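You operate a simulated robot arm through the tools that you are given. There is no shell and no other tool. Be economical: measure what you need, move in short steps, check, and stop when the job is done.

You are at the controls of a simulated two-armed robot. One attempt, no reset.

Task
Take the beige pad and leave it on the fourth shelf from the bottom of the steel shelves. Close the top drawer of the measuring bench. Take the blue pad on the top of the small blue table and put it away on the right end of the wooden bench. Open the bottom drawer of the measuring bench, put the small silver block on the top of the packing bench away in the inside of the bottom drawer of the measuring bench and shut the drawer again. Stack the green cube that says "R-35" from the top of the packing bench on top of the green cube marked "C 45". Close the top packing drawer. Open the bottom specimen drawer, take the brown half from the clear top of the long grey bench and put it in the inside of the bottom specimen drawer and shut the drawer again. Fetch the white bush and set it on top of the small white cube. Open the wooden table drawer, fetch the brown cube marked "W-21" from the top of the purple chest and set it in the inside of the wooden table drawer, then shut the drawer. Do these in any order.

The check looks at the end state, three seconds after you hand in, the way a careful person would. Anything else that was tipped, shoved, dropped, spilled or broken makes it a failure.

Robot
Two 7-joint arms with two-finger parallel grippers on one trunk, on a base that drives. Base frame: it is fixed to the floor where the robot stands at the start and does not move with it; the origin is under the middle of the robot, x ahead of it, y to its left, z up; the surface under the hand at the start is at about z = 0.88. Readings come in m, rad, newtons and seconds.
The left shoulder is at the start at [0.02, 0.138, 1.595], the right one opposite. Places, roughly: beige pad (9x6x6 cm) [0.5, -0.1, 0.9]; blue pad (9x6x6 cm) [1.1, -0.2, 0.8]; bottom drawer of the measuring bench [0.5, 0, 0.6]; bottom specimen drawer [2.5, -1.4, 0.2]; brown cube [2.5, 1.5, 1]; brown half [2.5, -1.25, 0.75]; fourth shelf of the steel shelves [0.7, 2.5, 1.3]; green cube [0.25, -1, 1]; inside of the bottom drawer of the measuring bench [0.5, -0.1, 0.6]; inside of the bottom specimen drawer [2.6, -1.4, 0.2]; inside of the wooden table drawer [2.4, 2, 0.8]; right end of the wooden bench (15x26 cm) [-3.02, -0.26, 0.88]; small silver block (3x3x2 cm) [0.8, -0.9, 0.9]; small white cube (4x4x5 cm) [2.6, 1.6, 0.9]; top drawer of the measuring bench [0.5, 0.1, 0.8]; top packing drawer [1, -1.3, 0.6]; white bush (2x2x3 cm) [2.8, 1.2, 0.9]; wooden table drawer [2.3, 2, 0.8]. Payload 1.57 kg a hand.
Tool frame (each hand has its own): the origin (TCP) lies between the finger pads and is the grasp point; the fingertips stand 0.03 m ahead of it; z points along the fingers, y is the line along which they close. The gripper opens to 0.08 m. The fingers are 0.017 m wide and 0.012 m thick; the gripper's body (0.04 by 0.082 m) begins 0.08 m behind the TCP.
Orientation is told as [roll, pitch, yaw] about the base's x, y, z axes, in that order, counted from this pose: with the fingers straight down and closing along the base's y, the tool's x points along the base's -x, its y along +y and its z along -z.

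Tools
- The arms move only by the tool nudge_tool. It takes "left_targets", "right_targets" or both (then of equal length, played together; a hand with none holds still); each is a list that holds one entry, the list of rows, each a list of 6 numbers: the shift along the tool's x, y, z in m, then the turn, a rotation vector about the tool's x, y, z in rad. In form: [[[x, y, z, rx, ry, rz], ...]]. A call has 1 to 8 rows; each row shifts and turns the commanded pose from where the row before left it, along the tool's axes as they then stand. "left_jaw" and "right_jaw" are, for a hand that has rows, the gripper command, from -1 (fully open) to 1 (shut), values between in proportion, set as the call begins (left out, the last holds). Rows are played at 5 a second. More than 0.05 m and 0.15 rad between two rows, or a gripper value outside its range, and nothing of the call is played. Where a pose cannot be reached the arm comes as near as it can. A force on the tool above 40 N (or 10 N above the force at the start of the call, whichever is more), or a blocked arm, ends the call early, and 0.2 s more pass. The fingers move at their own pace (about 0.045 m/s each) and stop on an object; they squeeze with about 26 N. The grip force told is the motor's: it shows also when the fingers shut on nothing. Time passes only in rows, and 0.2 s behind the last, so rows that do not move let the fingers close. The reply holds the time, the measured pose of the TCP, the force on the tool along the base axes, the opening and the grip force, in the units named above and with some noise, with the torque about the TCP (base axes, N m) and any sound that the robot's microphone picked up.
- Cameras (640 x 400 px; columns grow to the right, rows downward): "scene" is now at [0.1492, -0.0284, 1.4351]; the picture's right is [-0.49, -0.87, 0.00], its down [-0.80, 0.45, -0.39] and it looks along [0.34, -0.19, -0.92] (base axes); focal length 214 px, centre (320, 200). "left" rides on the left gripper at [0.072, 0.007, -0.122] in its tool frame; the picture's right is [-0.09, 1.00, 0.00], its down [-0.84, -0.08, -0.54] and it looks along [-0.54, -0.05, 0.84] (tool axes); focal length 238 px, centre (320, 200). "right" rides on the right gripper at [0.072, -0.007, -0.122] in its tool frame; the picture's right is [0.09, 1.00, 0.00], its down [-0.84, 0.08, -0.54] and it looks along [-0.54, 0.05, 0.84] (tool axes); focal length 238 px, centre (320, 200).
- snapshot(camera): a new picture of that camera. It takes no simulated time.
- slide_trunk(by): slides the trunk up (or, below 0, down) by that many m; the arms and the scene camera ride with it, the base frame stays. It gives what a move gives, with no picture.
- roll_base(legs): drives the robot by 1 to 6 legs, each [ahead, left, turn to the left] in m, m and rad, along the robot's own axes; the way and the turn of a leg run together, so that a leg with both is an arc; at most 1.5 m and 3.142 rad a leg. The arms and the cameras ride along, it lands a little off, and it stops where it bumps. It gives what a move gives.
- pan_tilt(pan, tilt): turns the head with the scene camera to pan (to the left, within 1.047 rad either way) and tilt (down, from -0.506 to 1.204), counted from straight ahead of the robot. It gives what a move gives.
- measure_at(camera, pixels): there is no depth. For up to 12 entries [column, row, z] of the newest picture of that camera ("zoom" is the newest enlarged one), the place [x, y] in the base frame at which the ray of that pixel passes the height z, good to about 0.003 m. It takes no simulated time.
- zoom(camera, box): a new picture of the part [left, top, right, bottom] of that camera's present view, enlarged. It takes no simulated time.
- sign_off(): hands the job in; it is judged then, once.

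Keep the steps short. Do not move on a guess: measure, check each grasp and each placing, and mend mistakes. In all there are 364 turns and 324 pictures (those below and enlarged ones count). Leave the grippers open and the arms clear of the work at the hand-in unless told otherwise, and finish with a single line.

The tools are called after ">>>" by a JSON object that holds its "fn" and its "kwargs". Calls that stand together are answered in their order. nudge_tool: Moves the arms, as the interface text tells. Its arguments: {"type":"object","properties":{"left_targets":{"type":"array","items":{"type":"array","items":{"type":"array","items":{"type":"number"}}}},"left_jaw":{"type":"number"},"right_targets":{"type":"array","items":{"type":"array","items":{"type":"array","items":{"type":"number"}}}},"right_jaw":{"type":"number"}},"required":[]} The other tools are called the same way: slide_trunk (by) slides the trunk up or down; roll_base (legs) drives the base; pan_tilt (pan, tilt) turns the head that bears the scene camera; snapshot (camera) takes a picture; measure_at (camera, pixels) gives the place at which the rays of pixels pass given heights; zoom (camera, box) takes an enlarged picture of a part of a camera's view; sign_off () hands the job in.

At the start:

```text
t: 0.0
left_ee_pos: [0.2751, 0.1076, 1.218]
left_tool_rot: [-0.001, 0.0, -0.001]
left_force: [0.7, -0.2, -0.7]
left_wrist_torque: [-0.03, 0.03, 0.0]
left_grip_width: 0.0802
left_grip_force: 0.0
right_ee_pos: [0.2544, -0.1508, 1.1876]
right_tool_rot: [0.001, -0.001, 0.0]
right_force: [0.0, 0.6, -0.5]
right_wrist_torque: [-0.01, -0.01, 0.01]
right_grip_width: 0.0801
right_grip_force: 0.0
trunk travel left (down, up): [-0.97, 0.27]
robot x, y, heading: [-0.0003, -0.0006, -0.002]
head pan, tilt: [-0.513, 1.171]
```

scene: 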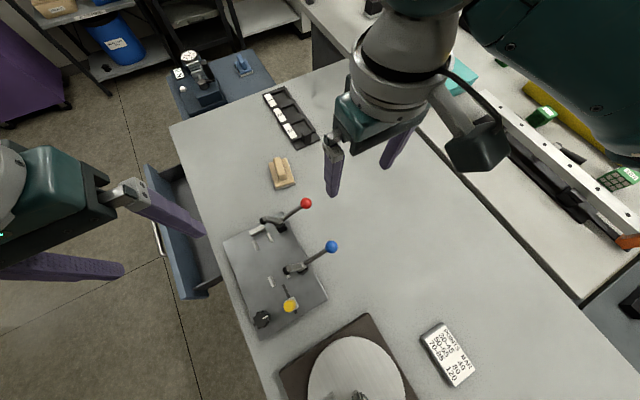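
right: 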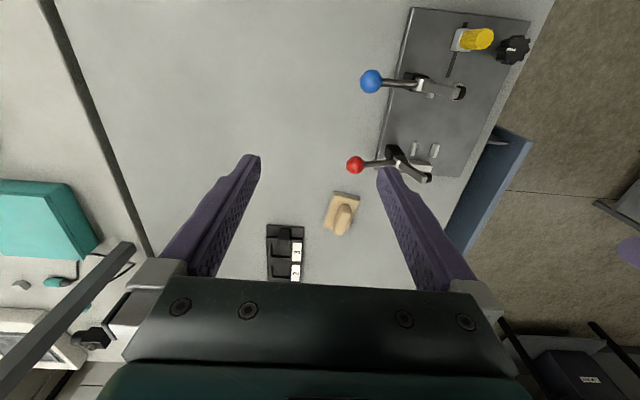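
left: 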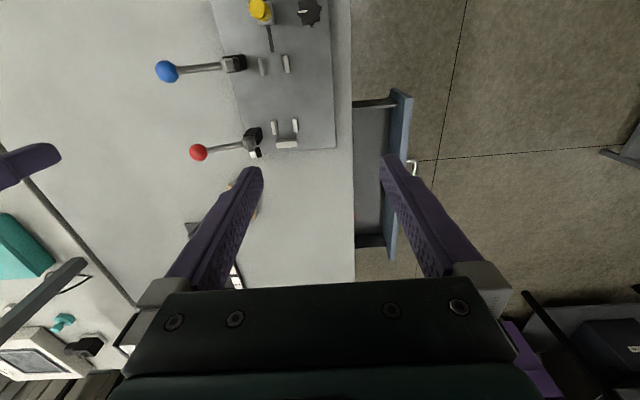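

I'll look around first: head straight ahead with moderate tilt.

>>> {"fn": "pan_tilt", "kwargs": {"pan": 0, "tilt": 0.6}}

>>> {"fn": "snapshot", "kwargs": {"camera": "scene"}}

>>> {"fn": "pan_tilt", "kwargs": {"pan": 1.04, "tilt": 0.5}}

>>> {"fn": "snapshot", "kwargs": {"camera": "scene"}}

>>> {"fn": "pan_tilt", "kwargs": {"pan": -1.04, "tilt": 0.5}}

>>> {"fn": "snapshot", "kwargs": {"camera": "scene"}}

```text
t: 1.0
left_ee_pos: [0.2746, 0.1074, 1.2178]
left_tool_rot: [-0.001, 0.0, 0.001]
left_force: [-0.9, 0.3, 0.1]
left_wrist_torque: [-0.01, 0.0, -0.01]
left_grip_width: 0.0799
left_grip_force: 0.1
right_ee_pos: [0.2547, -0.151, 1.1878]
right_tool_rot: [-0.001, 0.0, -0.001]
right_force: [0.7, 0.3, 0.6]
right_wrist_torque: [0.02, 0.0, -0.01]
right_grip_width: 0.0801
right_grip_force: 0.0
trunk travel left (down, up): [-0.97, 0.27]
robot x, y, heading: [-0.0022, 0.0038, 0.004]
head pan, tilt: [0.0, 0.6]
```

```text
320 pictures are left
```

scene: 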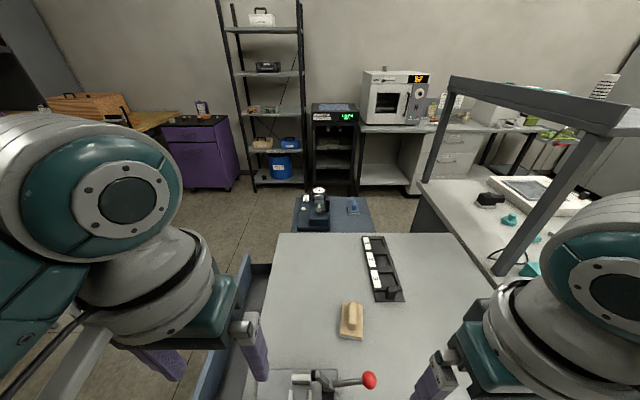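

```text
t: 2.3
left_ee_pos: [0.2752, 0.1075, 1.2186]
left_tool_rot: [-0.001, 0.0, 0.001]
left_force: [-0.9, -0.1, -0.6]
left_wrist_torque: [0.0, 0.0, 0.0]
left_grip_width: 0.0799
left_grip_force: 0.1
right_ee_pos: [0.254, -0.1523, 1.1883]
right_tool_rot: [0.002, -0.001, -0.002]
right_force: [-0.5, 0.7, -0.2]
right_wrist_torque: [0.02, -0.02, 0.01]
right_grip_width: 0.08
right_grip_force: 0.0
trunk travel left (down, up): [-0.97, 0.27]
robot x, y, heading: [0.001, -0.0034, 0.003]
head pan, tilt: [1.04, 0.499]
```

```text
319 pictures are left
```

scene: 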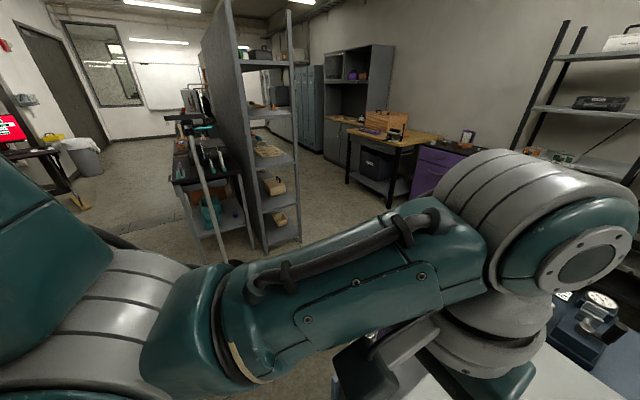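

```text
t: 4.3
left_ee_pos: [0.2756, 0.1077, 1.218]
left_tool_rot: [0.0, -0.002, -0.001]
left_force: [1.1, 0.3, 1.4]
left_wrist_torque: [-0.02, -0.02, 0.02]
left_grip_width: 0.0797
left_grip_force: 0.0
right_ee_pos: [0.2541, -0.1512, 1.1871]
right_tool_rot: [-0.001, 0.001, 0.0]
right_force: [0.5, -1.2, -0.1]
right_wrist_torque: [0.0, -0.01, 0.0]
right_grip_width: 0.0799
right_grip_force: 0.0
trunk travel left (down, up): [-0.97, 0.27]
robot x, y, heading: [-0.0014, 0.0005, -0.0]
head pan, tilt: [-1.04, 0.499]
```

```text
318 pictures are left
```

scene: 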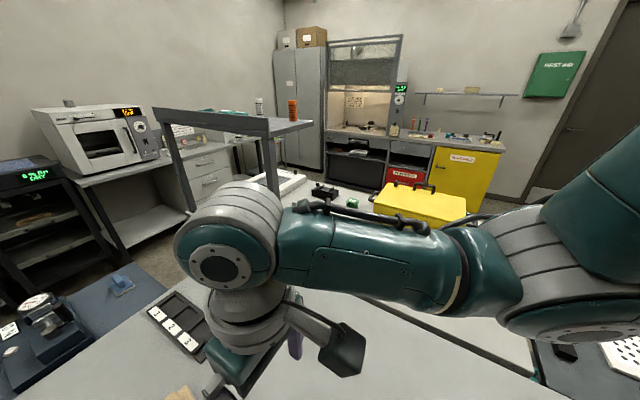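

Now look straight down to see the bench edge near the robot and then use measured points.

>>> {"fn": "pan_tilt", "kwargs": {"pan": 0, "tilt": 1.2}}

>>> {"fn": "snapshot", "kwargs": {"camera": "scene"}}

>>> {"fn": "pan_tilt", "kwargs": {"pan": 1.0, "tilt": 1.2}}

>>> {"fn": "snapshot", "kwargs": {"camera": "scene"}}

>>> {"fn": "pan_tilt", "kwargs": {"pan": -1.04, "tilt": 0.9}}

>>> {"fn": "snapshot", "kwargs": {"camera": "scene"}}

```text
t: 5.5
left_ee_pos: [0.2755, 0.1067, 1.2176]
left_tool_rot: [0.0, -0.001, -0.001]
left_force: [-0.9, -0.4, -0.3]
left_wrist_torque: [-0.02, -0.01, -0.01]
left_grip_width: 0.0801
left_grip_force: 0.0
right_ee_pos: [0.2543, -0.151, 1.1882]
right_tool_rot: [0.001, -0.001, -0.002]
right_force: [0.3, -0.2, -0.3]
right_wrist_torque: [-0.01, 0.04, 0.0]
right_grip_width: 0.0797
right_grip_force: 0.0
trunk travel left (down, up): [-0.97, 0.27]
robot x, y, heading: [0.0043, -0.0016, 0.002]
head pan, tilt: [0.0, 1.201]
```

```text
317 pictures are left
```

scene: 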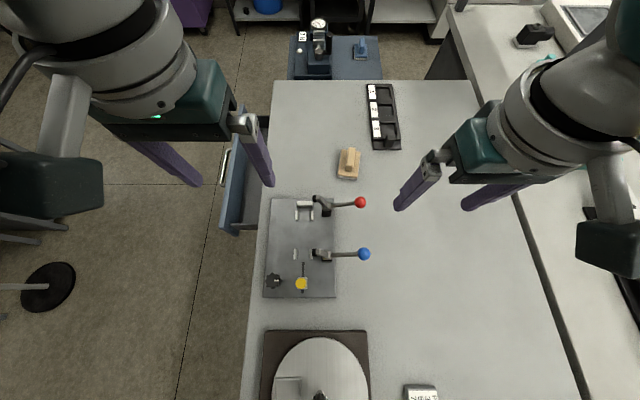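

```text
t: 6.8
left_ee_pos: [0.2751, 0.1096, 1.2182]
left_tool_rot: [0.0, 0.002, 0.0]
left_force: [0.1, -1.2, 0.7]
left_wrist_torque: [-0.01, 0.01, -0.01]
left_grip_width: 0.0802
left_grip_force: 0.1
right_ee_pos: [0.2526, -0.1509, 1.1869]
right_tool_rot: [0.0, 0.0, 0.0]
right_force: [0.0, -0.1, 0.0]
right_wrist_torque: [-0.04, -0.02, -0.01]
right_grip_width: 0.0801
right_grip_force: 0.1
trunk travel left (down, up): [-0.97, 0.27]
robot x, y, heading: [-0.0015, 0.0004, -0.002]
head pan, tilt: [1.0, 1.201]
```

```text
316 pictures are left
```

scene: 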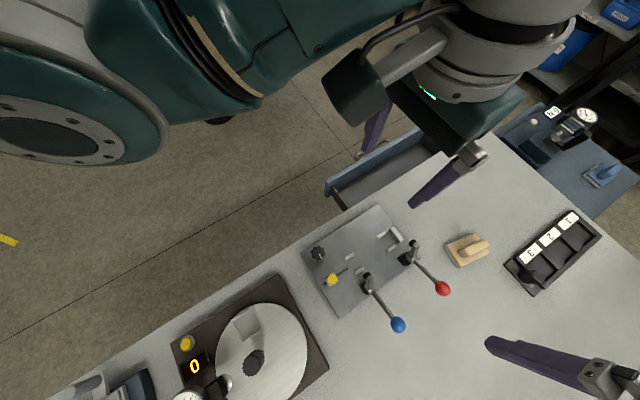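

```text
t: 8.8
left_ee_pos: [0.2747, 0.1077, 1.2184]
left_tool_rot: [-0.001, 0.001, -0.001]
left_force: [-0.8, -0.2, -0.5]
left_wrist_torque: [-0.01, -0.01, 0.02]
left_grip_width: 0.08
left_grip_force: 0.0
right_ee_pos: [0.2539, -0.1505, 1.1877]
right_tool_rot: [0.001, 0.001, 0.0]
right_force: [0.6, 0.0, 0.6]
right_wrist_torque: [0.01, -0.01, 0.0]
right_grip_width: 0.0802
right_grip_force: 0.2
trunk travel left (down, up): [-0.97, 0.27]
robot x, y, heading: [-0.0007, 0.0004, 0.0]
head pan, tilt: [-1.04, 0.901]
```

```text
315 pictures are left
```

scene: 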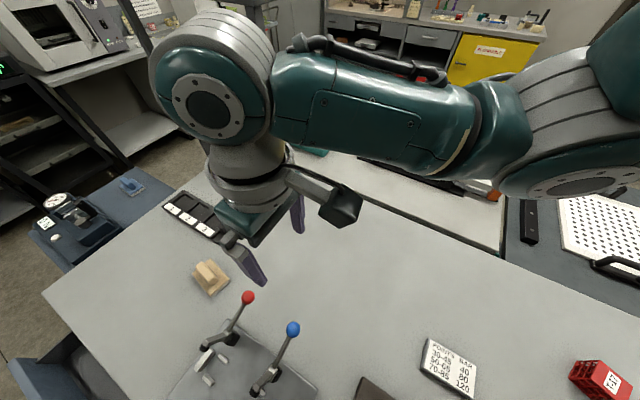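

The robot seems to hang overhead (bench passes under it). Look down again to measure the beige pad, drawer and bench edges.

>>> {"fn": "pan_tilt", "kwargs": {"pan": 0, "tilt": 1.0}}

>>> {"fn": "snapshot", "kwargs": {"camera": "scene"}}

>>> {"fn": "zoom", "kwargs": {"camera": "scene", "box": [200, 130, 440, 280]}}

```text
t: 10.1
left_ee_pos: [0.2744, 0.1068, 1.2172]
left_tool_rot: [0.0, 0.001, 0.0]
left_force: [0.1, -0.2, 0.2]
left_wrist_torque: [0.01, 0.01, -0.04]
left_grip_width: 0.08
left_grip_force: 0.1
right_ee_pos: [0.2534, -0.1508, 1.1878]
right_tool_rot: [0.001, 0.0, 0.0]
right_force: [0.3, -0.2, 0.3]
right_wrist_torque: [-0.01, 0.0, 0.0]
right_grip_width: 0.0799
right_grip_force: 0.0
trunk travel left (down, up): [-0.97, 0.27]
robot x, y, heading: [-0.0002, 0.0, 0.002]
head pan, tilt: [0.0, 1.0]
```

```text
314 pictures are left
```

scene: 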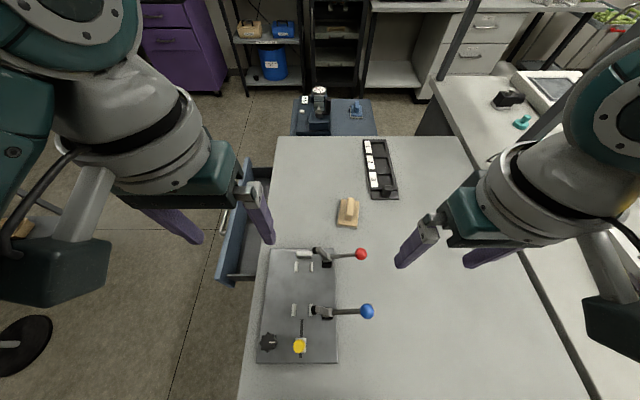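

```text
2.67 times, centred on (320, 205) of scene
```

zoom: 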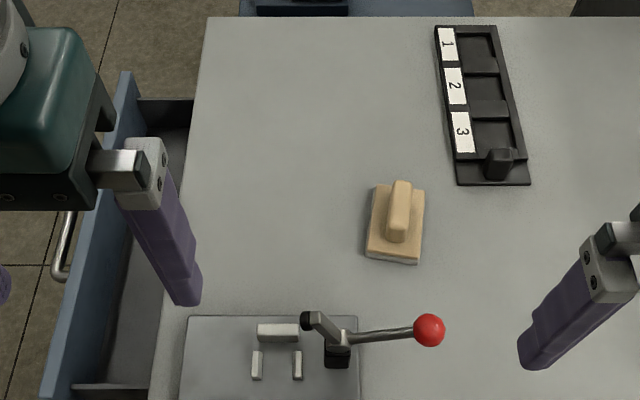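

The pad's ridge runs from about (401,183) to (397,238) in the zoom. I'll measure pad, ridge, bench corners and drawer front.

>>> {"fn": "measure_at", "kwargs": {"camera": "zoom", "pixels": [[401, 183, 0.94], [396, 225, 0.94], [371, 255, 0.88], [416, 264, 0.88], [424, 189, 0.9], [378, 186, 0.9], [207, 17, 0.88], [160, 370, 0.88], [122, 75, 0.82], [60, 275, 0.75], [66, 212, 0.75], [432, 330, 0.97]]}}

```text
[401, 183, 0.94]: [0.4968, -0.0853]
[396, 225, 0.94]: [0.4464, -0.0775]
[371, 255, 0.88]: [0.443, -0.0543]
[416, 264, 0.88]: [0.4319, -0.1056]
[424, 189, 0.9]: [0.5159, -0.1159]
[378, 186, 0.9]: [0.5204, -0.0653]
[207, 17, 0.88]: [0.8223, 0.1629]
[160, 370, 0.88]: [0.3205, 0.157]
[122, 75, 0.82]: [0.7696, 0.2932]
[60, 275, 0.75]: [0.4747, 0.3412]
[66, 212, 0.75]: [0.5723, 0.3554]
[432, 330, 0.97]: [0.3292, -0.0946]
```

Pad is about (0.478,-0.083), ridge along x. Before choosing a grasp, look at the steel shelves.

>>> {"fn": "pan_tilt", "kwargs": {"pan": 1.04, "tilt": 0.35}}

>>> {"fn": "zoom", "kwargs": {"camera": "scene", "box": [140, 30, 380, 280]}}

>>> {"fn": "zoom", "kwargs": {"camera": "scene", "box": [320, 60, 560, 210]}}

```text
t: 11.4
left_ee_pos: [0.2745, 0.1082, 1.2175]
left_tool_rot: [0.0, 0.0, 0.0]
left_force: [0.3, -0.4, -0.5]
left_wrist_torque: [0.02, 0.02, 0.01]
left_grip_width: 0.0799
left_grip_force: 0.1
right_ee_pos: [0.2536, -0.1513, 1.1878]
right_tool_rot: [0.0, 0.0, 0.002]
right_force: [-0.9, 0.1, 0.5]
right_wrist_torque: [0.04, 0.03, 0.0]
right_grip_width: 0.0798
right_grip_force: 0.1
trunk travel left (down, up): [-0.97, 0.27]
robot x, y, heading: [-0.0002, -0.002, -0.002]
head pan, tilt: [1.04, 0.351]
```

```text
1.60 times, centred on (260, 155) of scene
```

zoom: 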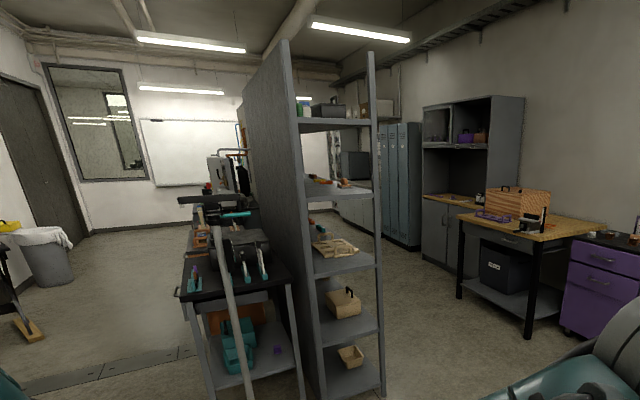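

```text
2.67 times, centred on (440, 135) of scene
```

zoom: 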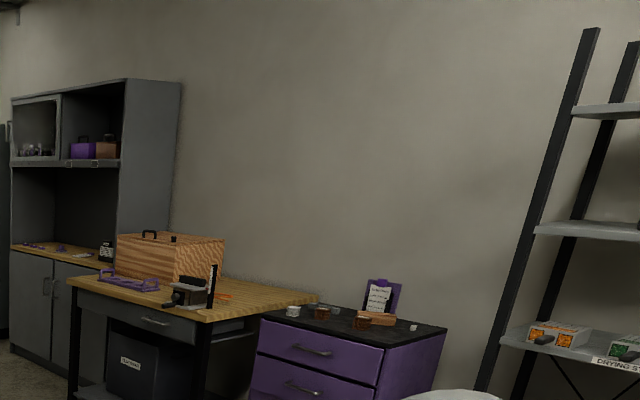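

Shelves: fourth shelf is the one with orange items, open on the +x side. First job: push the top drawer of the measuring bench shut with the left hand. Drive so the left hand is outside the drawer front.

>>> {"fn": "roll_base", "kwargs": {"legs": [[0.27, 0.36, 0]]}}

>>> {"fn": "pan_tilt", "kwargs": {"pan": 0, "tilt": 1.2}}

>>> {"fn": "snapshot", "kwargs": {"camera": "scene"}}

>>> {"fn": "snapshot", "kwargs": {"camera": "left"}}

```text
t: 14.1
left_ee_pos: [0.5523, 0.4716, 1.2169]
left_tool_rot: [-0.001, -0.001, 0.001]
left_force: [-0.4, -0.2, -0.1]
left_wrist_torque: [0.03, 0.0, 0.0]
left_grip_width: 0.08
left_grip_force: 0.1
right_ee_pos: [0.5308, 0.2129, 1.1885]
right_tool_rot: [0.001, -0.001, 0.002]
right_force: [0.3, 0.4, -0.9]
right_wrist_torque: [0.0, 0.02, 0.0]
right_grip_width: 0.0798
right_grip_force: 0.0
trunk travel left (down, up): [-0.97, 0.27]
robot x, y, heading: [0.2742, 0.3623, 0.002]
head pan, tilt: [1.04, 0.351]
```

```text
t: 15.4
left_ee_pos: [0.553, 0.4716, 1.2175]
left_tool_rot: [-0.002, -0.001, 0.0]
left_force: [0.2, -0.1, -0.4]
left_wrist_torque: [-0.01, -0.01, 0.0]
left_grip_width: 0.08
left_grip_force: 0.0
right_ee_pos: [0.532, 0.2119, 1.1871]
right_tool_rot: [-0.001, 0.001, 0.003]
right_force: [0.3, -0.2, -0.2]
right_wrist_torque: [-0.04, -0.02, -0.01]
right_grip_width: 0.08
right_grip_force: 0.0
trunk travel left (down, up): [-0.97, 0.27]
robot x, y, heading: [0.2784, 0.3619, 0.001]
head pan, tilt: [0.0, 1.201]
```

```text
310 pictures are left
```

scene: 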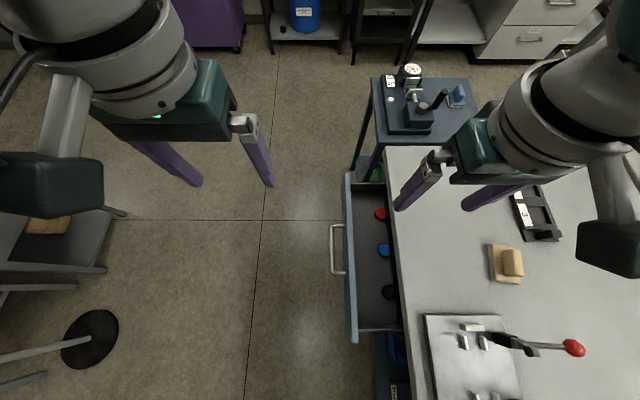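

```text
309 pictures are left
```

left: 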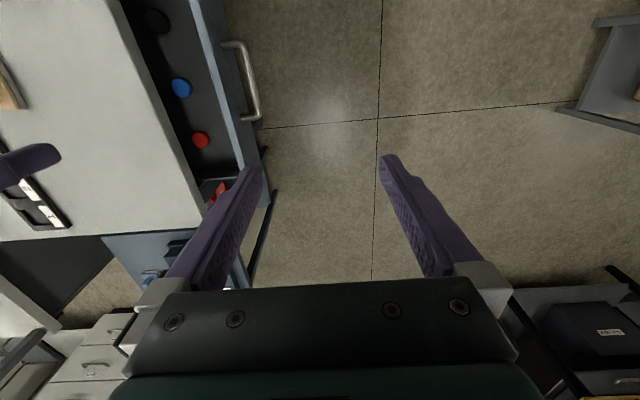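

Drawer front runs (348,175)-(353,340), handle at (335,225)-(335,275). Measure.

>>> {"fn": "measure_at", "kwargs": {"camera": "scene", "pixels": [[346, 175, 0.84], [352, 340, 0.84], [332, 250, 0.75], [332, 228, 0.75], [332, 272, 0.75], [388, 150, 0.88], [410, 399, 0.88], [360, 330, 0.84]]}}

>>> {"fn": "zoom", "kwargs": {"camera": "scene", "box": [310, 150, 430, 350]}}

```text
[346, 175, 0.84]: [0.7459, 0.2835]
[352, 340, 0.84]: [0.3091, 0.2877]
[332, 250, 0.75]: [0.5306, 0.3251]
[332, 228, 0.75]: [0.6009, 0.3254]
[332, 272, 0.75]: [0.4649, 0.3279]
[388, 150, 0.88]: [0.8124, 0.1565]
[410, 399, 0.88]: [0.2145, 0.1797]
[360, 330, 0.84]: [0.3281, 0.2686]
```

```text
2.00 times, centred on (370, 250) of scene
```

zoom: 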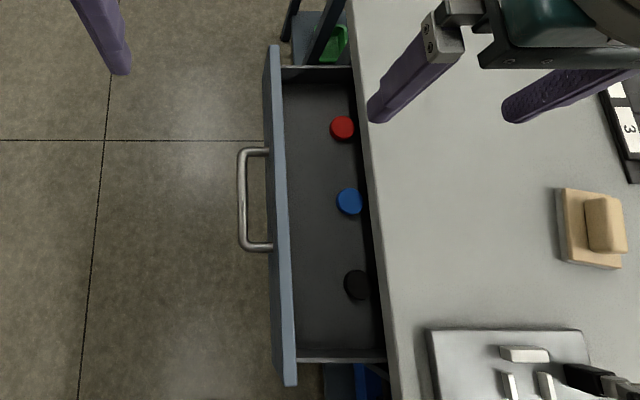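

Lower trunk 0.2 m, then the closed left hand down to z≈0.80.

>>> {"fn": "slide_trunk", "kwargs": {"by": -0.2}}

>>> {"fn": "nudge_tool", "kwargs": {"left_targets": [[[0, 0, 0.05, 0, 0, 0], [0, 0, 0.05, 0, 0, 0], [0, 0, 0.05, 0, 0, 0], [0, 0, 0.05, 0, 0, 0], [0, 0, 0.02, 0, 0, 0]]], "left_jaw": 1}}

```text
t: 17.6
left_ee_pos: [0.5529, 0.4716, 1.0177]
left_tool_rot: [0.0, 0.002, 0.002]
left_force: [-0.1, 0.7, 0.4]
left_wrist_torque: [0.01, -0.03, -0.02]
left_grip_width: 0.0795
left_grip_force: 0.0
right_ee_pos: [0.5312, 0.2111, 0.9869]
right_tool_rot: [0.0, 0.001, 0.002]
right_force: [0.2, 0.0, 0.2]
right_wrist_torque: [0.0, 0.02, -0.01]
right_grip_width: 0.08
right_grip_force: 0.1
trunk travel left (down, up): [-0.77, 0.47]
robot x, y, heading: [0.2761, 0.3622, 0.003]
head pan, tilt: [0.0, 1.201]
```

```text
t: 18.8
left_ee_pos: [0.5535, 0.4729, 0.8112]
left_tool_rot: [-0.001, -0.002, 0.002]
left_force: [1.4, 0.1, -0.6]
left_wrist_torque: [0.0, 0.01, -0.01]
left_grip_width: 0.0
left_grip_force: 14.8
left hand out of reach, approached as far as the arm can: row 5
right_ee_pos: [0.5309, 0.2132, 0.9882]
right_tool_rot: [-0.001, -0.001, 0.001]
right_force: [0.7, -0.5, 0.1]
right_wrist_torque: [0.01, 0.05, -0.05]
right_grip_width: 0.0802
right_grip_force: 0.0
trunk travel left (down, up): [-0.77, 0.47]
robot x, y, heading: [0.2771, 0.3646, 0.006]
head pan, tilt: [0.0, 1.201]
```

The left hand is beside the drawer front. Since both hands are close together, I push by rolling the base to the right in small steps.

>>> {"fn": "roll_base", "kwargs": {"legs": [[0, -0.13, 0]]}}

>>> {"fn": "roll_base", "kwargs": {"legs": [[0, -0.06, 0]]}}

>>> {"fn": "snapshot", "kwargs": {"camera": "scene"}}

```text
t: 20.1
left_ee_pos: [0.5526, 0.3447, 0.8094]
left_tool_rot: [-0.001, 0.0, 0.003]
left_force: [0.4, 0.0, -0.1]
left_wrist_torque: [0.02, -0.01, 0.0]
left_grip_width: 0.0001
left_grip_force: 21.6
right_ee_pos: [0.5302, 0.0837, 0.9875]
right_tool_rot: [0.0, 0.0, 0.001]
right_force: [0.4, 0.4, 0.1]
right_wrist_torque: [-0.01, -0.02, -0.04]
right_grip_width: 0.0803
right_grip_force: 0.1
trunk travel left (down, up): [-0.77, 0.47]
robot x, y, heading: [0.2766, 0.2354, -0.001]
head pan, tilt: [0.0, 1.201]
```

```text
t: 21.0
left_ee_pos: [0.5528, 0.2842, 0.8095]
left_tool_rot: [-0.001, 0.0, 0.003]
left_force: [-0.5, -0.3, -0.6]
left_wrist_torque: [0.01, 0.01, 0.0]
left_grip_width: 0.0
left_grip_force: 20.9
right_ee_pos: [0.5322, 0.0234, 0.9884]
right_tool_rot: [0.002, 0.0, 0.004]
right_force: [-0.4, 0.1, -0.5]
right_wrist_torque: [-0.02, -0.01, -0.01]
right_grip_width: 0.08
right_grip_force: 0.0
trunk travel left (down, up): [-0.77, 0.47]
robot x, y, heading: [0.2741, 0.1706, 0.006]
head pan, tilt: [0.0, 1.201]
```

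```text
307 pictures are left
```

scene: 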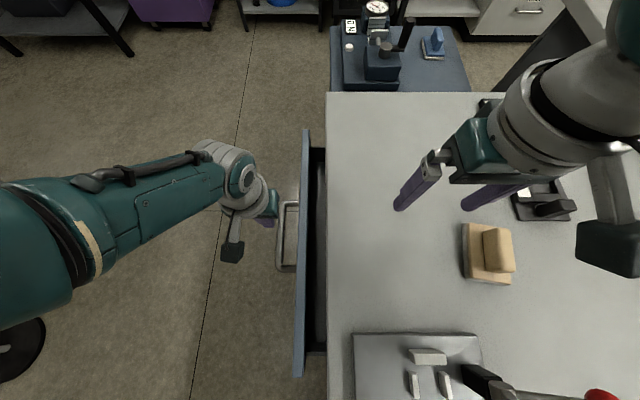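

Drawer is moving in. Lift the right hand 0.1 m for safety over the pad, and continue pushing.

>>> {"fn": "nudge_tool", "kwargs": {"right_targets": [[[0, 0, -0.05, 0, 0, 0], [0, 0, -0.05, 0, 0, 0]]]}}

>>> {"fn": "roll_base", "kwargs": {"legs": [[0, -0.05, 0]]}}

>>> {"fn": "snapshot", "kwargs": {"camera": "scene"}}

>>> {"fn": "snapshot", "kwargs": {"camera": "left"}}

```text
t: 21.6
left_ee_pos: [0.5529, 0.2842, 0.8097]
left_tool_rot: [0.0, 0.0, 0.004]
left_force: [-0.6, 0.3, 1.0]
left_wrist_torque: [-0.04, 0.0, 0.03]
left_grip_width: 0.0
left_grip_force: 21.5
right_ee_pos: [0.5321, 0.0248, 1.0862]
right_tool_rot: [-0.002, 0.0, 0.004]
right_force: [0.0, -0.7, 0.6]
right_wrist_torque: [-0.01, -0.01, 0.0]
right_grip_width: 0.08
right_grip_force: 0.1
trunk travel left (down, up): [-0.77, 0.47]
robot x, y, heading: [0.2789, 0.175, 0.009]
head pan, tilt: [0.0, 1.201]
```

```text
t: 22.6
left_ee_pos: [0.5534, 0.2344, 0.8111]
left_tool_rot: [0.0, -0.001, 0.003]
left_force: [-1.3, -0.4, -0.5]
left_wrist_torque: [-0.02, 0.01, 0.02]
left_grip_width: 0.0003
left_grip_force: 21.4
right_ee_pos: [0.5309, -0.0255, 1.0869]
right_tool_rot: [0.0, -0.001, 0.004]
right_force: [0.9, -0.6, 0.4]
right_wrist_torque: [0.03, 0.03, -0.01]
right_grip_width: 0.0798
right_grip_force: 0.0
trunk travel left (down, up): [-0.77, 0.47]
robot x, y, heading: [0.2765, 0.1239, 0.007]
head pan, tilt: [0.0, 1.201]
```

```text
306 pictures are left
```

scene: 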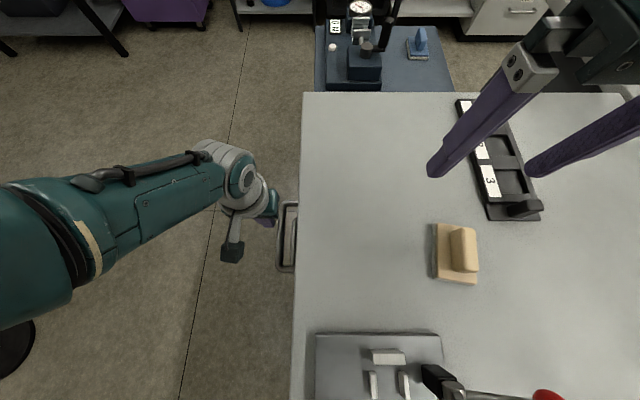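

```text
305 pictures are left
```

left: 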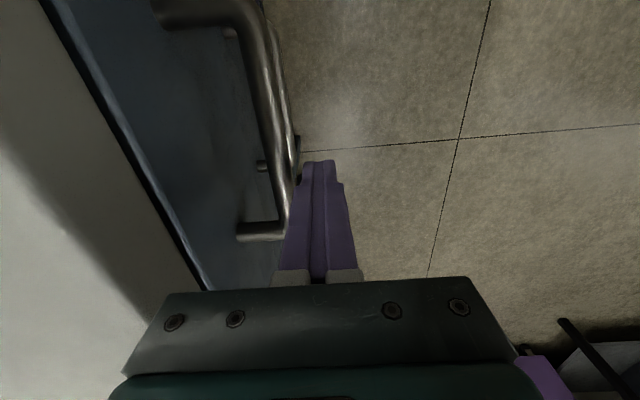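

The fingers push on the handle; push gently further with the arm to feel the end stop.

>>> {"fn": "nudge_tool", "kwargs": {"left_targets": [[[0, -0.015, 0, 0, 0, 0], [0, -0.015, 0, 0, 0, 0], [0, -0.015, 0, 0, 0, 0], [0, -0.015, 0, 0, 0, 0]]]}}

>>> {"fn": "snapshot", "kwargs": {"camera": "left"}}

```text
t: 23.4
left_ee_pos: [0.5482, 0.2105, 0.8157]
left_tool_rot: [0.027, -0.003, 0.002]
left_force: [3.7, 12.9, -2.5]
left_wrist_torque: [0.4, -0.14, 0.09]
left_grip_width: 0.0001
left_grip_force: 21.4
left hand out of reach, approached as far as the arm can: row 1, 2, 3, 4
right_ee_pos: [0.5316, -0.0226, 1.0874]
right_tool_rot: [0.002, -0.001, 0.001]
right_force: [0.0, 0.7, 0.3]
right_wrist_torque: [-0.03, 0.03, 0.04]
right_grip_width: 0.0804
right_grip_force: 0.1
trunk travel left (down, up): [-0.77, 0.47]
robot x, y, heading: [0.2783, 0.1252, 0.0]
head pan, tilt: [0.0, 1.201]
stopped in row 4 (left hand): the force on the tool passed its limit at 47 N (the readings are from after the stop); the commanded pose is now the measured one
```

```text
304 pictures are left
```

left: 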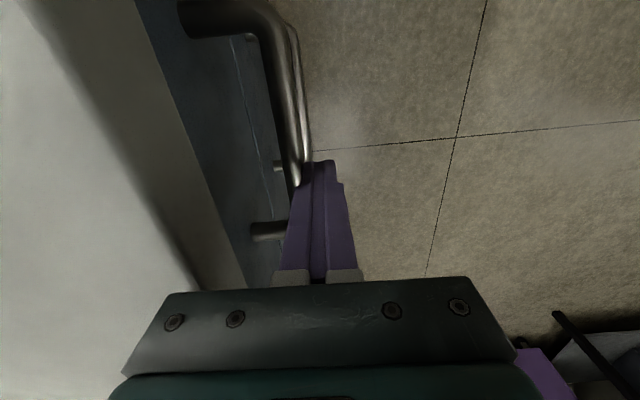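

Closed (47 N stop, fronts flush). Back off and look at the bottom drawer handle.

>>> {"fn": "roll_base", "kwargs": {"legs": [[0, 0.16, 0]]}}

>>> {"fn": "snapshot", "kwargs": {"camera": "left"}}

>>> {"fn": "snapshot", "kwargs": {"camera": "scene"}}

```text
t: 24.8
left_ee_pos: [0.5461, 0.3649, 0.8159]
left_tool_rot: [0.016, 0.002, 0.004]
left_force: [0.5, -0.1, -0.9]
left_wrist_torque: [-0.04, -0.01, -0.02]
left_grip_width: 0.0002
left_grip_force: 21.3
right_ee_pos: [0.5306, 0.1353, 1.0863]
right_tool_rot: [0.0, -0.001, 0.005]
right_force: [0.1, 0.3, 0.0]
right_wrist_torque: [-0.03, 0.01, -0.01]
right_grip_width: 0.08
right_grip_force: 0.1
trunk travel left (down, up): [-0.77, 0.47]
robot x, y, heading: [0.2767, 0.2835, 0.005]
head pan, tilt: [0.0, 1.201]
```

```text
303 pictures are left
```

left: 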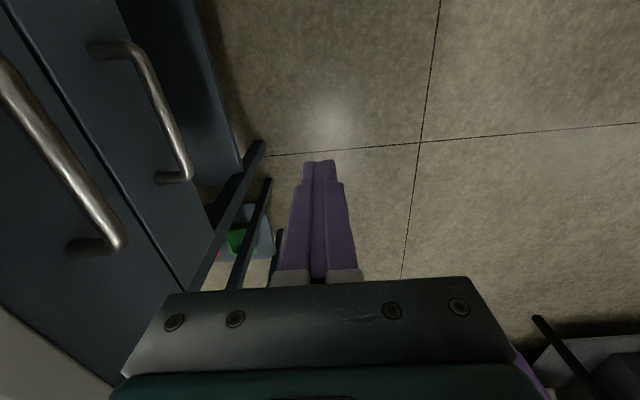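

```text
302 pictures are left
```

scene: 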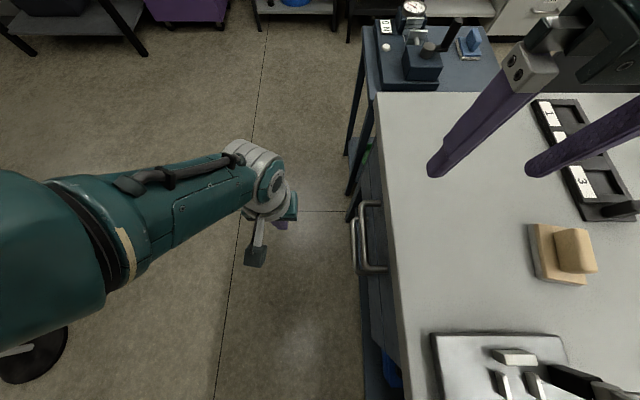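

>>> {"fn": "measure_at", "kwargs": {"camera": "left", "pixels": [[168, 115, 0.55], [168, 115, 0.6], [168, 115, 0.65], [140, 52, 0.6], [187, 165, 0.6], [65, 145, 0.74], [65, 145, 0.78], [160, 180, 0.6], [75, 100, 0.68]]}}

>>> {"fn": "measure_at", "kwargs": {"camera": "scene", "pixels": [[353, 245, 0.55], [353, 245, 0.6], [353, 245, 0.65], [363, 240, 0.74], [363, 240, 0.78], [353, 222, 0.6], [354, 268, 0.6], [393, 240, 0.88]]}}

```text
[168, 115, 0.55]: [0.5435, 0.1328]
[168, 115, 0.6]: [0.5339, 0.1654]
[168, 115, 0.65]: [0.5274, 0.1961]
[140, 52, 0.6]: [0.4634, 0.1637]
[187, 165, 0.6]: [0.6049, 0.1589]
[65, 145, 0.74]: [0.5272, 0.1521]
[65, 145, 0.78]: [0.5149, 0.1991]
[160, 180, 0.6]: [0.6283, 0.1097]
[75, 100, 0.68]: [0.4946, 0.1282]
```

```text
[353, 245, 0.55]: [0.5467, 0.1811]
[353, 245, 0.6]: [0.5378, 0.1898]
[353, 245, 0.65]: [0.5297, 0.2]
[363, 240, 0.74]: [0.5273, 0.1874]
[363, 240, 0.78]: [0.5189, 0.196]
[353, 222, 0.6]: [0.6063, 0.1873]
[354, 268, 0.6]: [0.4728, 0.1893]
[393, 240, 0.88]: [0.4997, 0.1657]
```

Lower handle triangulates to x≈0.46–0.60, y≈0.192, z≈0.655. Raise the right hand out of the way and tilt the left hand 30° (fingers toward the drawer), jaw to ~3 cm.

>>> {"fn": "nudge_tool", "kwargs": {"left_targets": [[[0, 0, 0, 0.131, 0, 0], [0, 0, 0, 0.131, 0, 0], [0, 0, 0, 0.131, 0, 0], [0, 0, 0, 0.131, 0, 0], [0, 0, 0, 0, 0, 0]]], "right_targets": [[[0, 0, -0.05, 0, 0, 0], [0, 0, -0.05, 0, 0, 0], [0, 0, -0.05, 0, 0, 0], [0, 0, -0.05, 0, 0, 0], [0, 0, 0, 0, 0, 0]]], "left_jaw": 0.25}}

>>> {"fn": "slide_trunk", "kwargs": {"by": -0.1}}

```text
t: 25.9
left_ee_pos: [0.541, 0.3615, 0.8203]
left_tool_rot: [-0.503, -0.001, 0.007]
left_force: [0.0, -0.8, 0.2]
left_wrist_torque: [-0.03, 0.01, 0.0]
left_grip_width: 0.0298
left_grip_force: 0.1
left hand out of reach, approached as far as the arm can: row 4
right_ee_pos: [0.5085, 0.1174, 1.2421]
right_tool_rot: [-0.159, 0.169, 0.0]
right_force: [0.7, 1.0, 0.0]
right_wrist_torque: [0.01, 0.01, 0.01]
right_grip_width: 0.0799
right_grip_force: 0.0
trunk travel left (down, up): [-0.77, 0.47]
robot x, y, heading: [0.2797, 0.2833, 0.009]
head pan, tilt: [0.0, 1.201]
stopped in row 5 (right hand): the arm was blocked; the commanded pose is now the measured one
```

```text
t: 27.2
left_ee_pos: [0.5401, 0.3614, 0.72]
left_tool_rot: [-0.505, 0.001, 0.009]
left_force: [0.8, 0.3, -0.4]
left_wrist_torque: [-0.01, 0.02, -0.01]
left_grip_width: 0.0299
left_grip_force: 0.2
right_ee_pos: [0.5091, 0.1172, 1.1422]
right_tool_rot: [-0.159, 0.168, 0.002]
right_force: [1.1, 0.5, -0.4]
right_wrist_torque: [-0.01, -0.01, 0.01]
right_grip_width: 0.0799
right_grip_force: 0.0
trunk travel left (down, up): [-0.67, 0.57]
robot x, y, heading: [0.2778, 0.2813, 0.002]
head pan, tilt: [0.0, 1.201]
```

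Lower trunk 0.1 more, raise the left hand back to z≈0.755, then roll right so it sits above/outside the lower handle.

>>> {"fn": "slide_trunk", "kwargs": {"by": -0.1}}

>>> {"fn": "nudge_tool", "kwargs": {"left_targets": [[[0.01, -0.021, -0.04, 0, 0, 0], [0, -0.021, -0.04, 0, 0, 0], [0, -0.021, -0.038, 0, 0, 0]]]}}

>>> {"fn": "roll_base", "kwargs": {"legs": [[0, -0.1, 0]]}}

>>> {"fn": "snapshot", "kwargs": {"camera": "left"}}

```text
t: 28.6
left_ee_pos: [0.5407, 0.362, 0.6206]
left_tool_rot: [-0.504, -0.001, 0.009]
left_force: [0.0, -0.2, -0.5]
left_wrist_torque: [0.0, 0.01, 0.01]
left_grip_width: 0.0299
left_grip_force: 0.0
right_ee_pos: [0.5078, 0.1169, 1.0416]
right_tool_rot: [-0.159, 0.168, 0.002]
right_force: [-0.8, 0.7, -0.3]
right_wrist_torque: [-0.03, -0.05, 0.0]
right_grip_width: 0.0801
right_grip_force: 0.0
trunk travel left (down, up): [-0.57, 0.67]
robot x, y, heading: [0.278, 0.2839, 0.006]
head pan, tilt: [0.0, 1.201]
```

```text
t: 29.4
left_ee_pos: [0.6052, 0.3617, 0.6686]
left_tool_rot: [-0.505, 0.001, 0.007]
left_force: [-0.8, -0.2, -0.1]
left_wrist_torque: [0.0, -0.01, 0.02]
left_grip_width: 0.03
left_grip_force: 0.1
left hand out of reach, approached as far as the arm can: row 1, 2, 3
right_ee_pos: [0.508, 0.1159, 1.0411]
right_tool_rot: [-0.159, 0.169, 0.003]
right_force: [0.4, 0.6, 0.7]
right_wrist_torque: [0.03, 0.01, 0.06]
right_grip_width: 0.0801
right_grip_force: 0.1
trunk travel left (down, up): [-0.57, 0.67]
robot x, y, heading: [0.2791, 0.2844, 0.006]
head pan, tilt: [0.0, 1.201]
```

```text
t: 30.5
left_ee_pos: [0.6045, 0.2669, 0.6689]
left_tool_rot: [-0.505, 0.002, 0.009]
left_force: [0.8, -0.4, 0.2]
left_wrist_torque: [0.03, 0.0, 0.01]
left_grip_width: 0.0299
left_grip_force: 0.0
right_ee_pos: [0.5097, 0.0218, 1.0424]
right_tool_rot: [-0.159, 0.167, 0.005]
right_force: [0.1, 0.0, 0.5]
right_wrist_torque: [-0.01, 0.0, -0.01]
right_grip_width: 0.0802
right_grip_force: 0.1
trunk travel left (down, up): [-0.57, 0.67]
robot x, y, heading: [0.2784, 0.1926, 0.006]
head pan, tilt: [0.0, 1.201]
```

```text
301 pictures are left
```

left: 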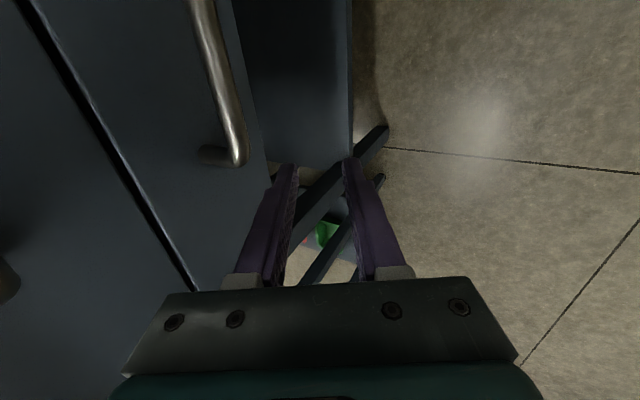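

The higher pose was out of reach; command back down to z≈0.665 at the same y.

>>> {"fn": "nudge_tool", "kwargs": {"left_targets": [[[0, 0.022, 0.04, 0, 0, 0], [0, 0.021, 0.039, 0, 0, 0], [0, 0, 0, 0, 0, 0]]]}}

>>> {"fn": "snapshot", "kwargs": {"camera": "left"}}

```text
t: 31.3
left_ee_pos: [0.5831, 0.2663, 0.646]
left_tool_rot: [-0.506, 0.002, 0.009]
left_force: [0.0, -0.4, 1.0]
left_wrist_torque: [-0.02, 0.01, 0.02]
left_grip_width: 0.0299
left_grip_force: 0.2
left hand out of reach, approached as far as the arm can: row 1, 2
right_ee_pos: [0.51, 0.0222, 1.0421]
right_tool_rot: [-0.16, 0.169, 0.005]
right_force: [-0.1, 0.2, 0.5]
right_wrist_torque: [0.01, 0.04, 0.04]
right_grip_width: 0.0799
right_grip_force: 0.0
trunk travel left (down, up): [-0.57, 0.67]
robot x, y, heading: [0.2812, 0.1912, 0.013]
head pan, tilt: [0.0, 1.201]
```

```text
300 pictures are left
```

left: 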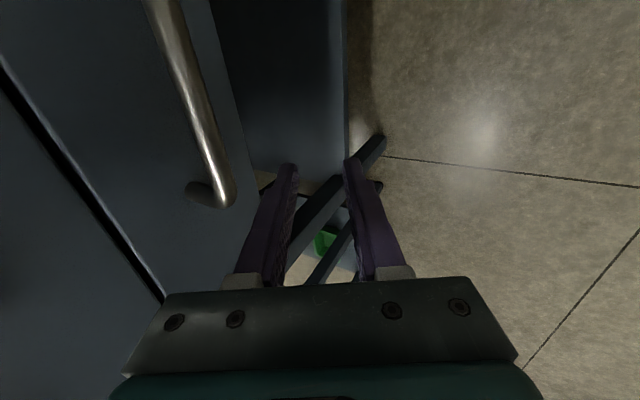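

Sync the command with the measured pose, shift base back 5 cm so the hand is centred on the handle.

>>> {"fn": "nudge_tool", "kwargs": {"left_targets": [[[-0.026, 0.005, 0.008, 0, 0, 0], [-0.026, 0.004, 0.008, 0, 0, 0]]]}}

>>> {"fn": "roll_base", "kwargs": {"legs": [[-0.055, 0, 0]]}}

>>> {"fn": "snapshot", "kwargs": {"camera": "left"}}

>>> {"fn": "measure_at", "kwargs": {"camera": "left", "pixels": [[200, 100, 0.62], [200, 100, 0.66], [225, 200, 0.62], [225, 200, 0.66]]}}

```text
t: 31.9
left_ee_pos: [0.6012, 0.2653, 0.6625]
left_tool_rot: [-0.506, 0.001, 0.008]
left_force: [-0.6, -0.6, -0.1]
left_wrist_torque: [0.0, 0.0, -0.03]
left_grip_width: 0.0298
left_grip_force: 0.2
left hand out of reach, approached as far as the arm can: row 1, 2
right_ee_pos: [0.51, 0.0216, 1.0424]
right_tool_rot: [-0.16, 0.168, 0.005]
right_force: [0.0, -0.9, -0.7]
right_wrist_torque: [-0.01, 0.02, -0.02]
right_grip_width: 0.0799
right_grip_force: 0.1
trunk travel left (down, up): [-0.57, 0.67]
robot x, y, heading: [0.279, 0.1903, 0.005]
head pan, tilt: [0.0, 1.201]
```

```text
t: 32.8
left_ee_pos: [0.5455, 0.264, 0.6617]
left_tool_rot: [-0.505, 0.002, 0.009]
left_force: [-0.1, -0.4, -0.2]
left_wrist_torque: [-0.02, 0.0, 0.0]
left_grip_width: 0.0299
left_grip_force: 0.1
right_ee_pos: [0.456, 0.0212, 1.0418]
right_tool_rot: [-0.158, 0.169, 0.002]
right_force: [-1.0, 0.8, 0.5]
right_wrist_torque: [-0.02, -0.03, -0.01]
right_grip_width: 0.08
right_grip_force: 0.2
trunk travel left (down, up): [-0.57, 0.67]
robot x, y, heading: [0.2276, 0.1867, 0.009]
head pan, tilt: [0.0, 1.201]
```

```text
299 pictures are left
```

left: 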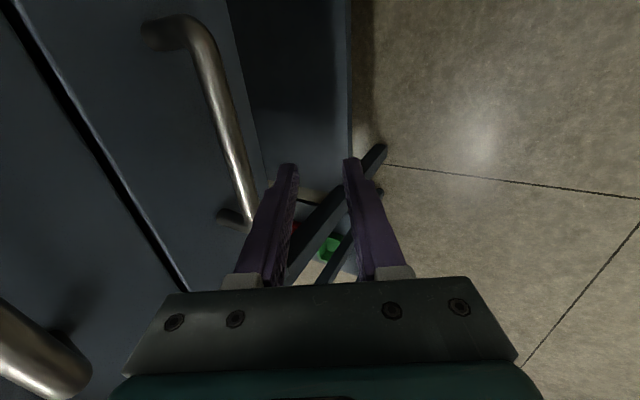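

```text
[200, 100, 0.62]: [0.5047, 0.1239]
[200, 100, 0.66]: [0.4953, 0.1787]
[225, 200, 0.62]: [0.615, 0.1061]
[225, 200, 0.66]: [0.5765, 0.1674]
```

Hand z matches the bar. Approach from above: trunk up 0.06, roll right to y≈0.207, then trunk down onto the bar.

>>> {"fn": "slide_trunk", "kwargs": {"by": 0.06}}

>>> {"fn": "roll_base", "kwargs": {"legs": [[0, -0.057, 0]]}}

>>> {"fn": "snapshot", "kwargs": {"camera": "left"}}

```text
t: 33.8
left_ee_pos: [0.5455, 0.264, 0.722]
left_tool_rot: [-0.507, 0.0, 0.008]
left_force: [0.0, -0.9, 0.3]
left_wrist_torque: [-0.01, -0.01, -0.01]
left_grip_width: 0.0302
left_grip_force: 0.0
right_ee_pos: [0.4559, 0.0218, 1.1022]
right_tool_rot: [-0.158, 0.171, 0.005]
right_force: [0.1, -0.6, 0.5]
right_wrist_torque: [-0.03, 0.02, 0.0]
right_grip_width: 0.0799
right_grip_force: 0.1
trunk travel left (down, up): [-0.63, 0.61]
robot x, y, heading: [0.2247, 0.1879, 0.005]
head pan, tilt: [0.0, 1.201]
```

```text
t: 34.8
left_ee_pos: [0.5459, 0.207, 0.7226]
left_tool_rot: [-0.506, 0.002, 0.008]
left_force: [-0.1, -0.4, -0.1]
left_wrist_torque: [-0.01, 0.0, -0.06]
left_grip_width: 0.03
left_grip_force: 0.1
right_ee_pos: [0.4565, -0.0376, 1.1015]
right_tool_rot: [-0.16, 0.17, 0.005]
right_force: [-1.2, 0.4, 0.2]
right_wrist_torque: [0.01, 0.02, 0.03]
right_grip_width: 0.08
right_grip_force: 0.2
trunk travel left (down, up): [-0.63, 0.61]
robot x, y, heading: [0.2267, 0.1346, 0.015]
head pan, tilt: [0.0, 1.201]
```

```text
298 pictures are left
```

left: 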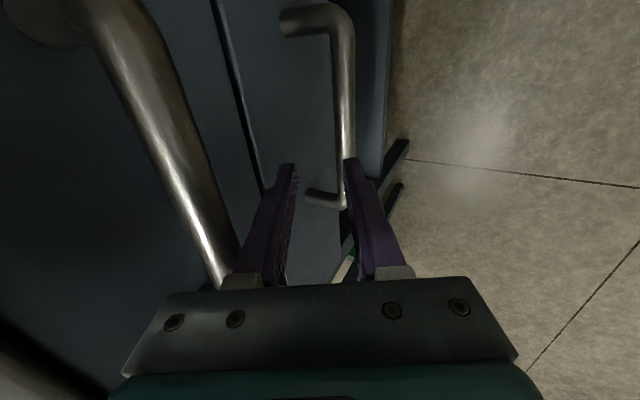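

Bar passes between the fingers as predicted; slide down 0.055.

>>> {"fn": "slide_trunk", "kwargs": {"by": -0.05}}

>>> {"fn": "snapshot", "kwargs": {"camera": "left"}}

```text
t: 35.7
left_ee_pos: [0.5463, 0.2073, 0.6723]
left_tool_rot: [-0.506, 0.001, 0.008]
left_force: [0.4, 0.1, 0.4]
left_wrist_torque: [0.0, -0.04, 0.0]
left_grip_width: 0.03
left_grip_force: 0.1
right_ee_pos: [0.4558, -0.0373, 1.0527]
right_tool_rot: [-0.16, 0.168, 0.005]
right_force: [-0.2, 0.2, -0.6]
right_wrist_torque: [0.01, -0.01, 0.01]
right_grip_width: 0.0803
right_grip_force: 0.1
trunk travel left (down, up): [-0.58, 0.66]
robot x, y, heading: [0.2263, 0.1258, 0.011]
head pan, tilt: [0.0, 1.201]
```

```text
297 pictures are left
```

left: 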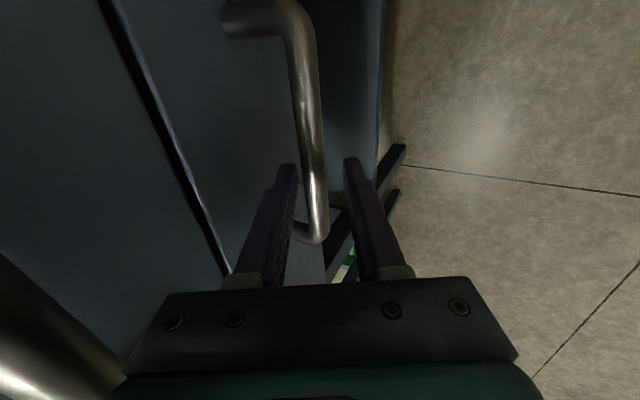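

Bar is between the fingers; close the jaw.

>>> {"fn": "nudge_tool", "kwargs": {"left_targets": [[[0, 0, 0, 0, 0, 0], [0, 0, 0, 0, 0, 0], [0, 0, 0, 0, 0, 0]]], "left_jaw": 1}}

```text
t: 36.5
left_ee_pos: [0.5476, 0.2044, 0.6738]
left_tool_rot: [-0.511, 0.002, 0.009]
left_force: [-3.1, -4.5, 18.4]
left_wrist_torque: [-0.3, 0.15, -0.11]
left_grip_width: 0.0158
left_grip_force: 31.5
right_ee_pos: [0.4563, -0.038, 1.0514]
right_tool_rot: [-0.159, 0.17, 0.006]
right_force: [-0.7, 0.5, 0.2]
right_wrist_torque: [-0.02, -0.01, 0.01]
right_grip_width: 0.0799
right_grip_force: 0.1
trunk travel left (down, up): [-0.58, 0.66]
robot x, y, heading: [0.2243, 0.1312, 0.009]
head pan, tilt: [0.0, 1.201]
```

Gripped at 1.6 cm. Pull out by rolling left 0.18 m.

>>> {"fn": "roll_base", "kwargs": {"legs": [[0, 0.1, 0]]}}

>>> {"fn": "roll_base", "kwargs": {"legs": [[0, 0.08, 0]]}}

>>> {"fn": "snapshot", "kwargs": {"camera": "left"}}

>>> {"fn": "snapshot", "kwargs": {"camera": "scene"}}

```text
t: 37.7
left_ee_pos: [0.5468, 0.3053, 0.673]
left_tool_rot: [-0.507, 0.0, 0.009]
left_force: [-5.0, -1.2, 28.4]
left_wrist_torque: [-0.3, -0.17, 0.06]
left_grip_width: 0.0159
left_grip_force: 31.6
right_ee_pos: [0.4558, 0.0619, 1.0529]
right_tool_rot: [-0.159, 0.166, 0.003]
right_force: [0.1, 0.4, -0.3]
right_wrist_torque: [0.01, 0.01, 0.03]
right_grip_width: 0.0801
right_grip_force: 0.1
trunk travel left (down, up): [-0.58, 0.66]
robot x, y, heading: [0.2258, 0.2294, 0.008]
head pan, tilt: [0.0, 1.201]
```

```text
t: 38.7
left_ee_pos: [0.5459, 0.3825, 0.6742]
left_tool_rot: [-0.508, -0.003, 0.008]
left_force: [3.1, -0.9, 1.1]
left_wrist_torque: [-0.06, -0.11, 0.1]
left_grip_width: 0.0159
left_grip_force: 31.0
right_ee_pos: [0.4558, 0.1396, 1.052]
right_tool_rot: [-0.159, 0.166, 0.003]
right_force: [-0.8, 0.4, -0.2]
right_wrist_torque: [0.02, 0.0, 0.02]
right_grip_width: 0.0801
right_grip_force: 0.0
trunk travel left (down, up): [-0.58, 0.66]
robot x, y, heading: [0.2243, 0.3086, 0.005]
head pan, tilt: [0.0, 1.201]
```

```text
296 pictures are left
```

left: 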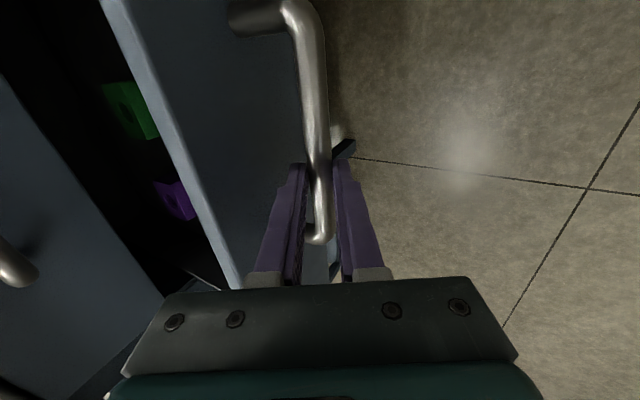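

```text
295 pictures are left
```

scene: 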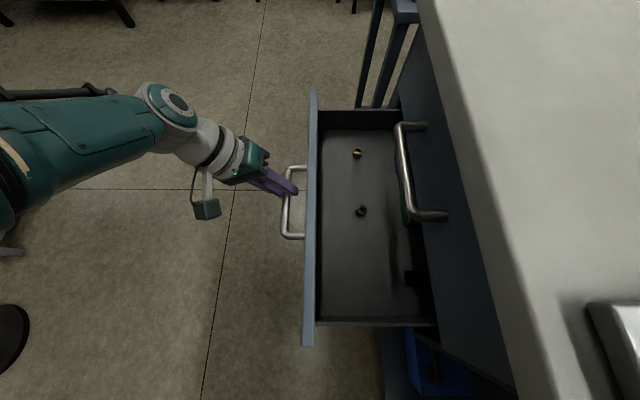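

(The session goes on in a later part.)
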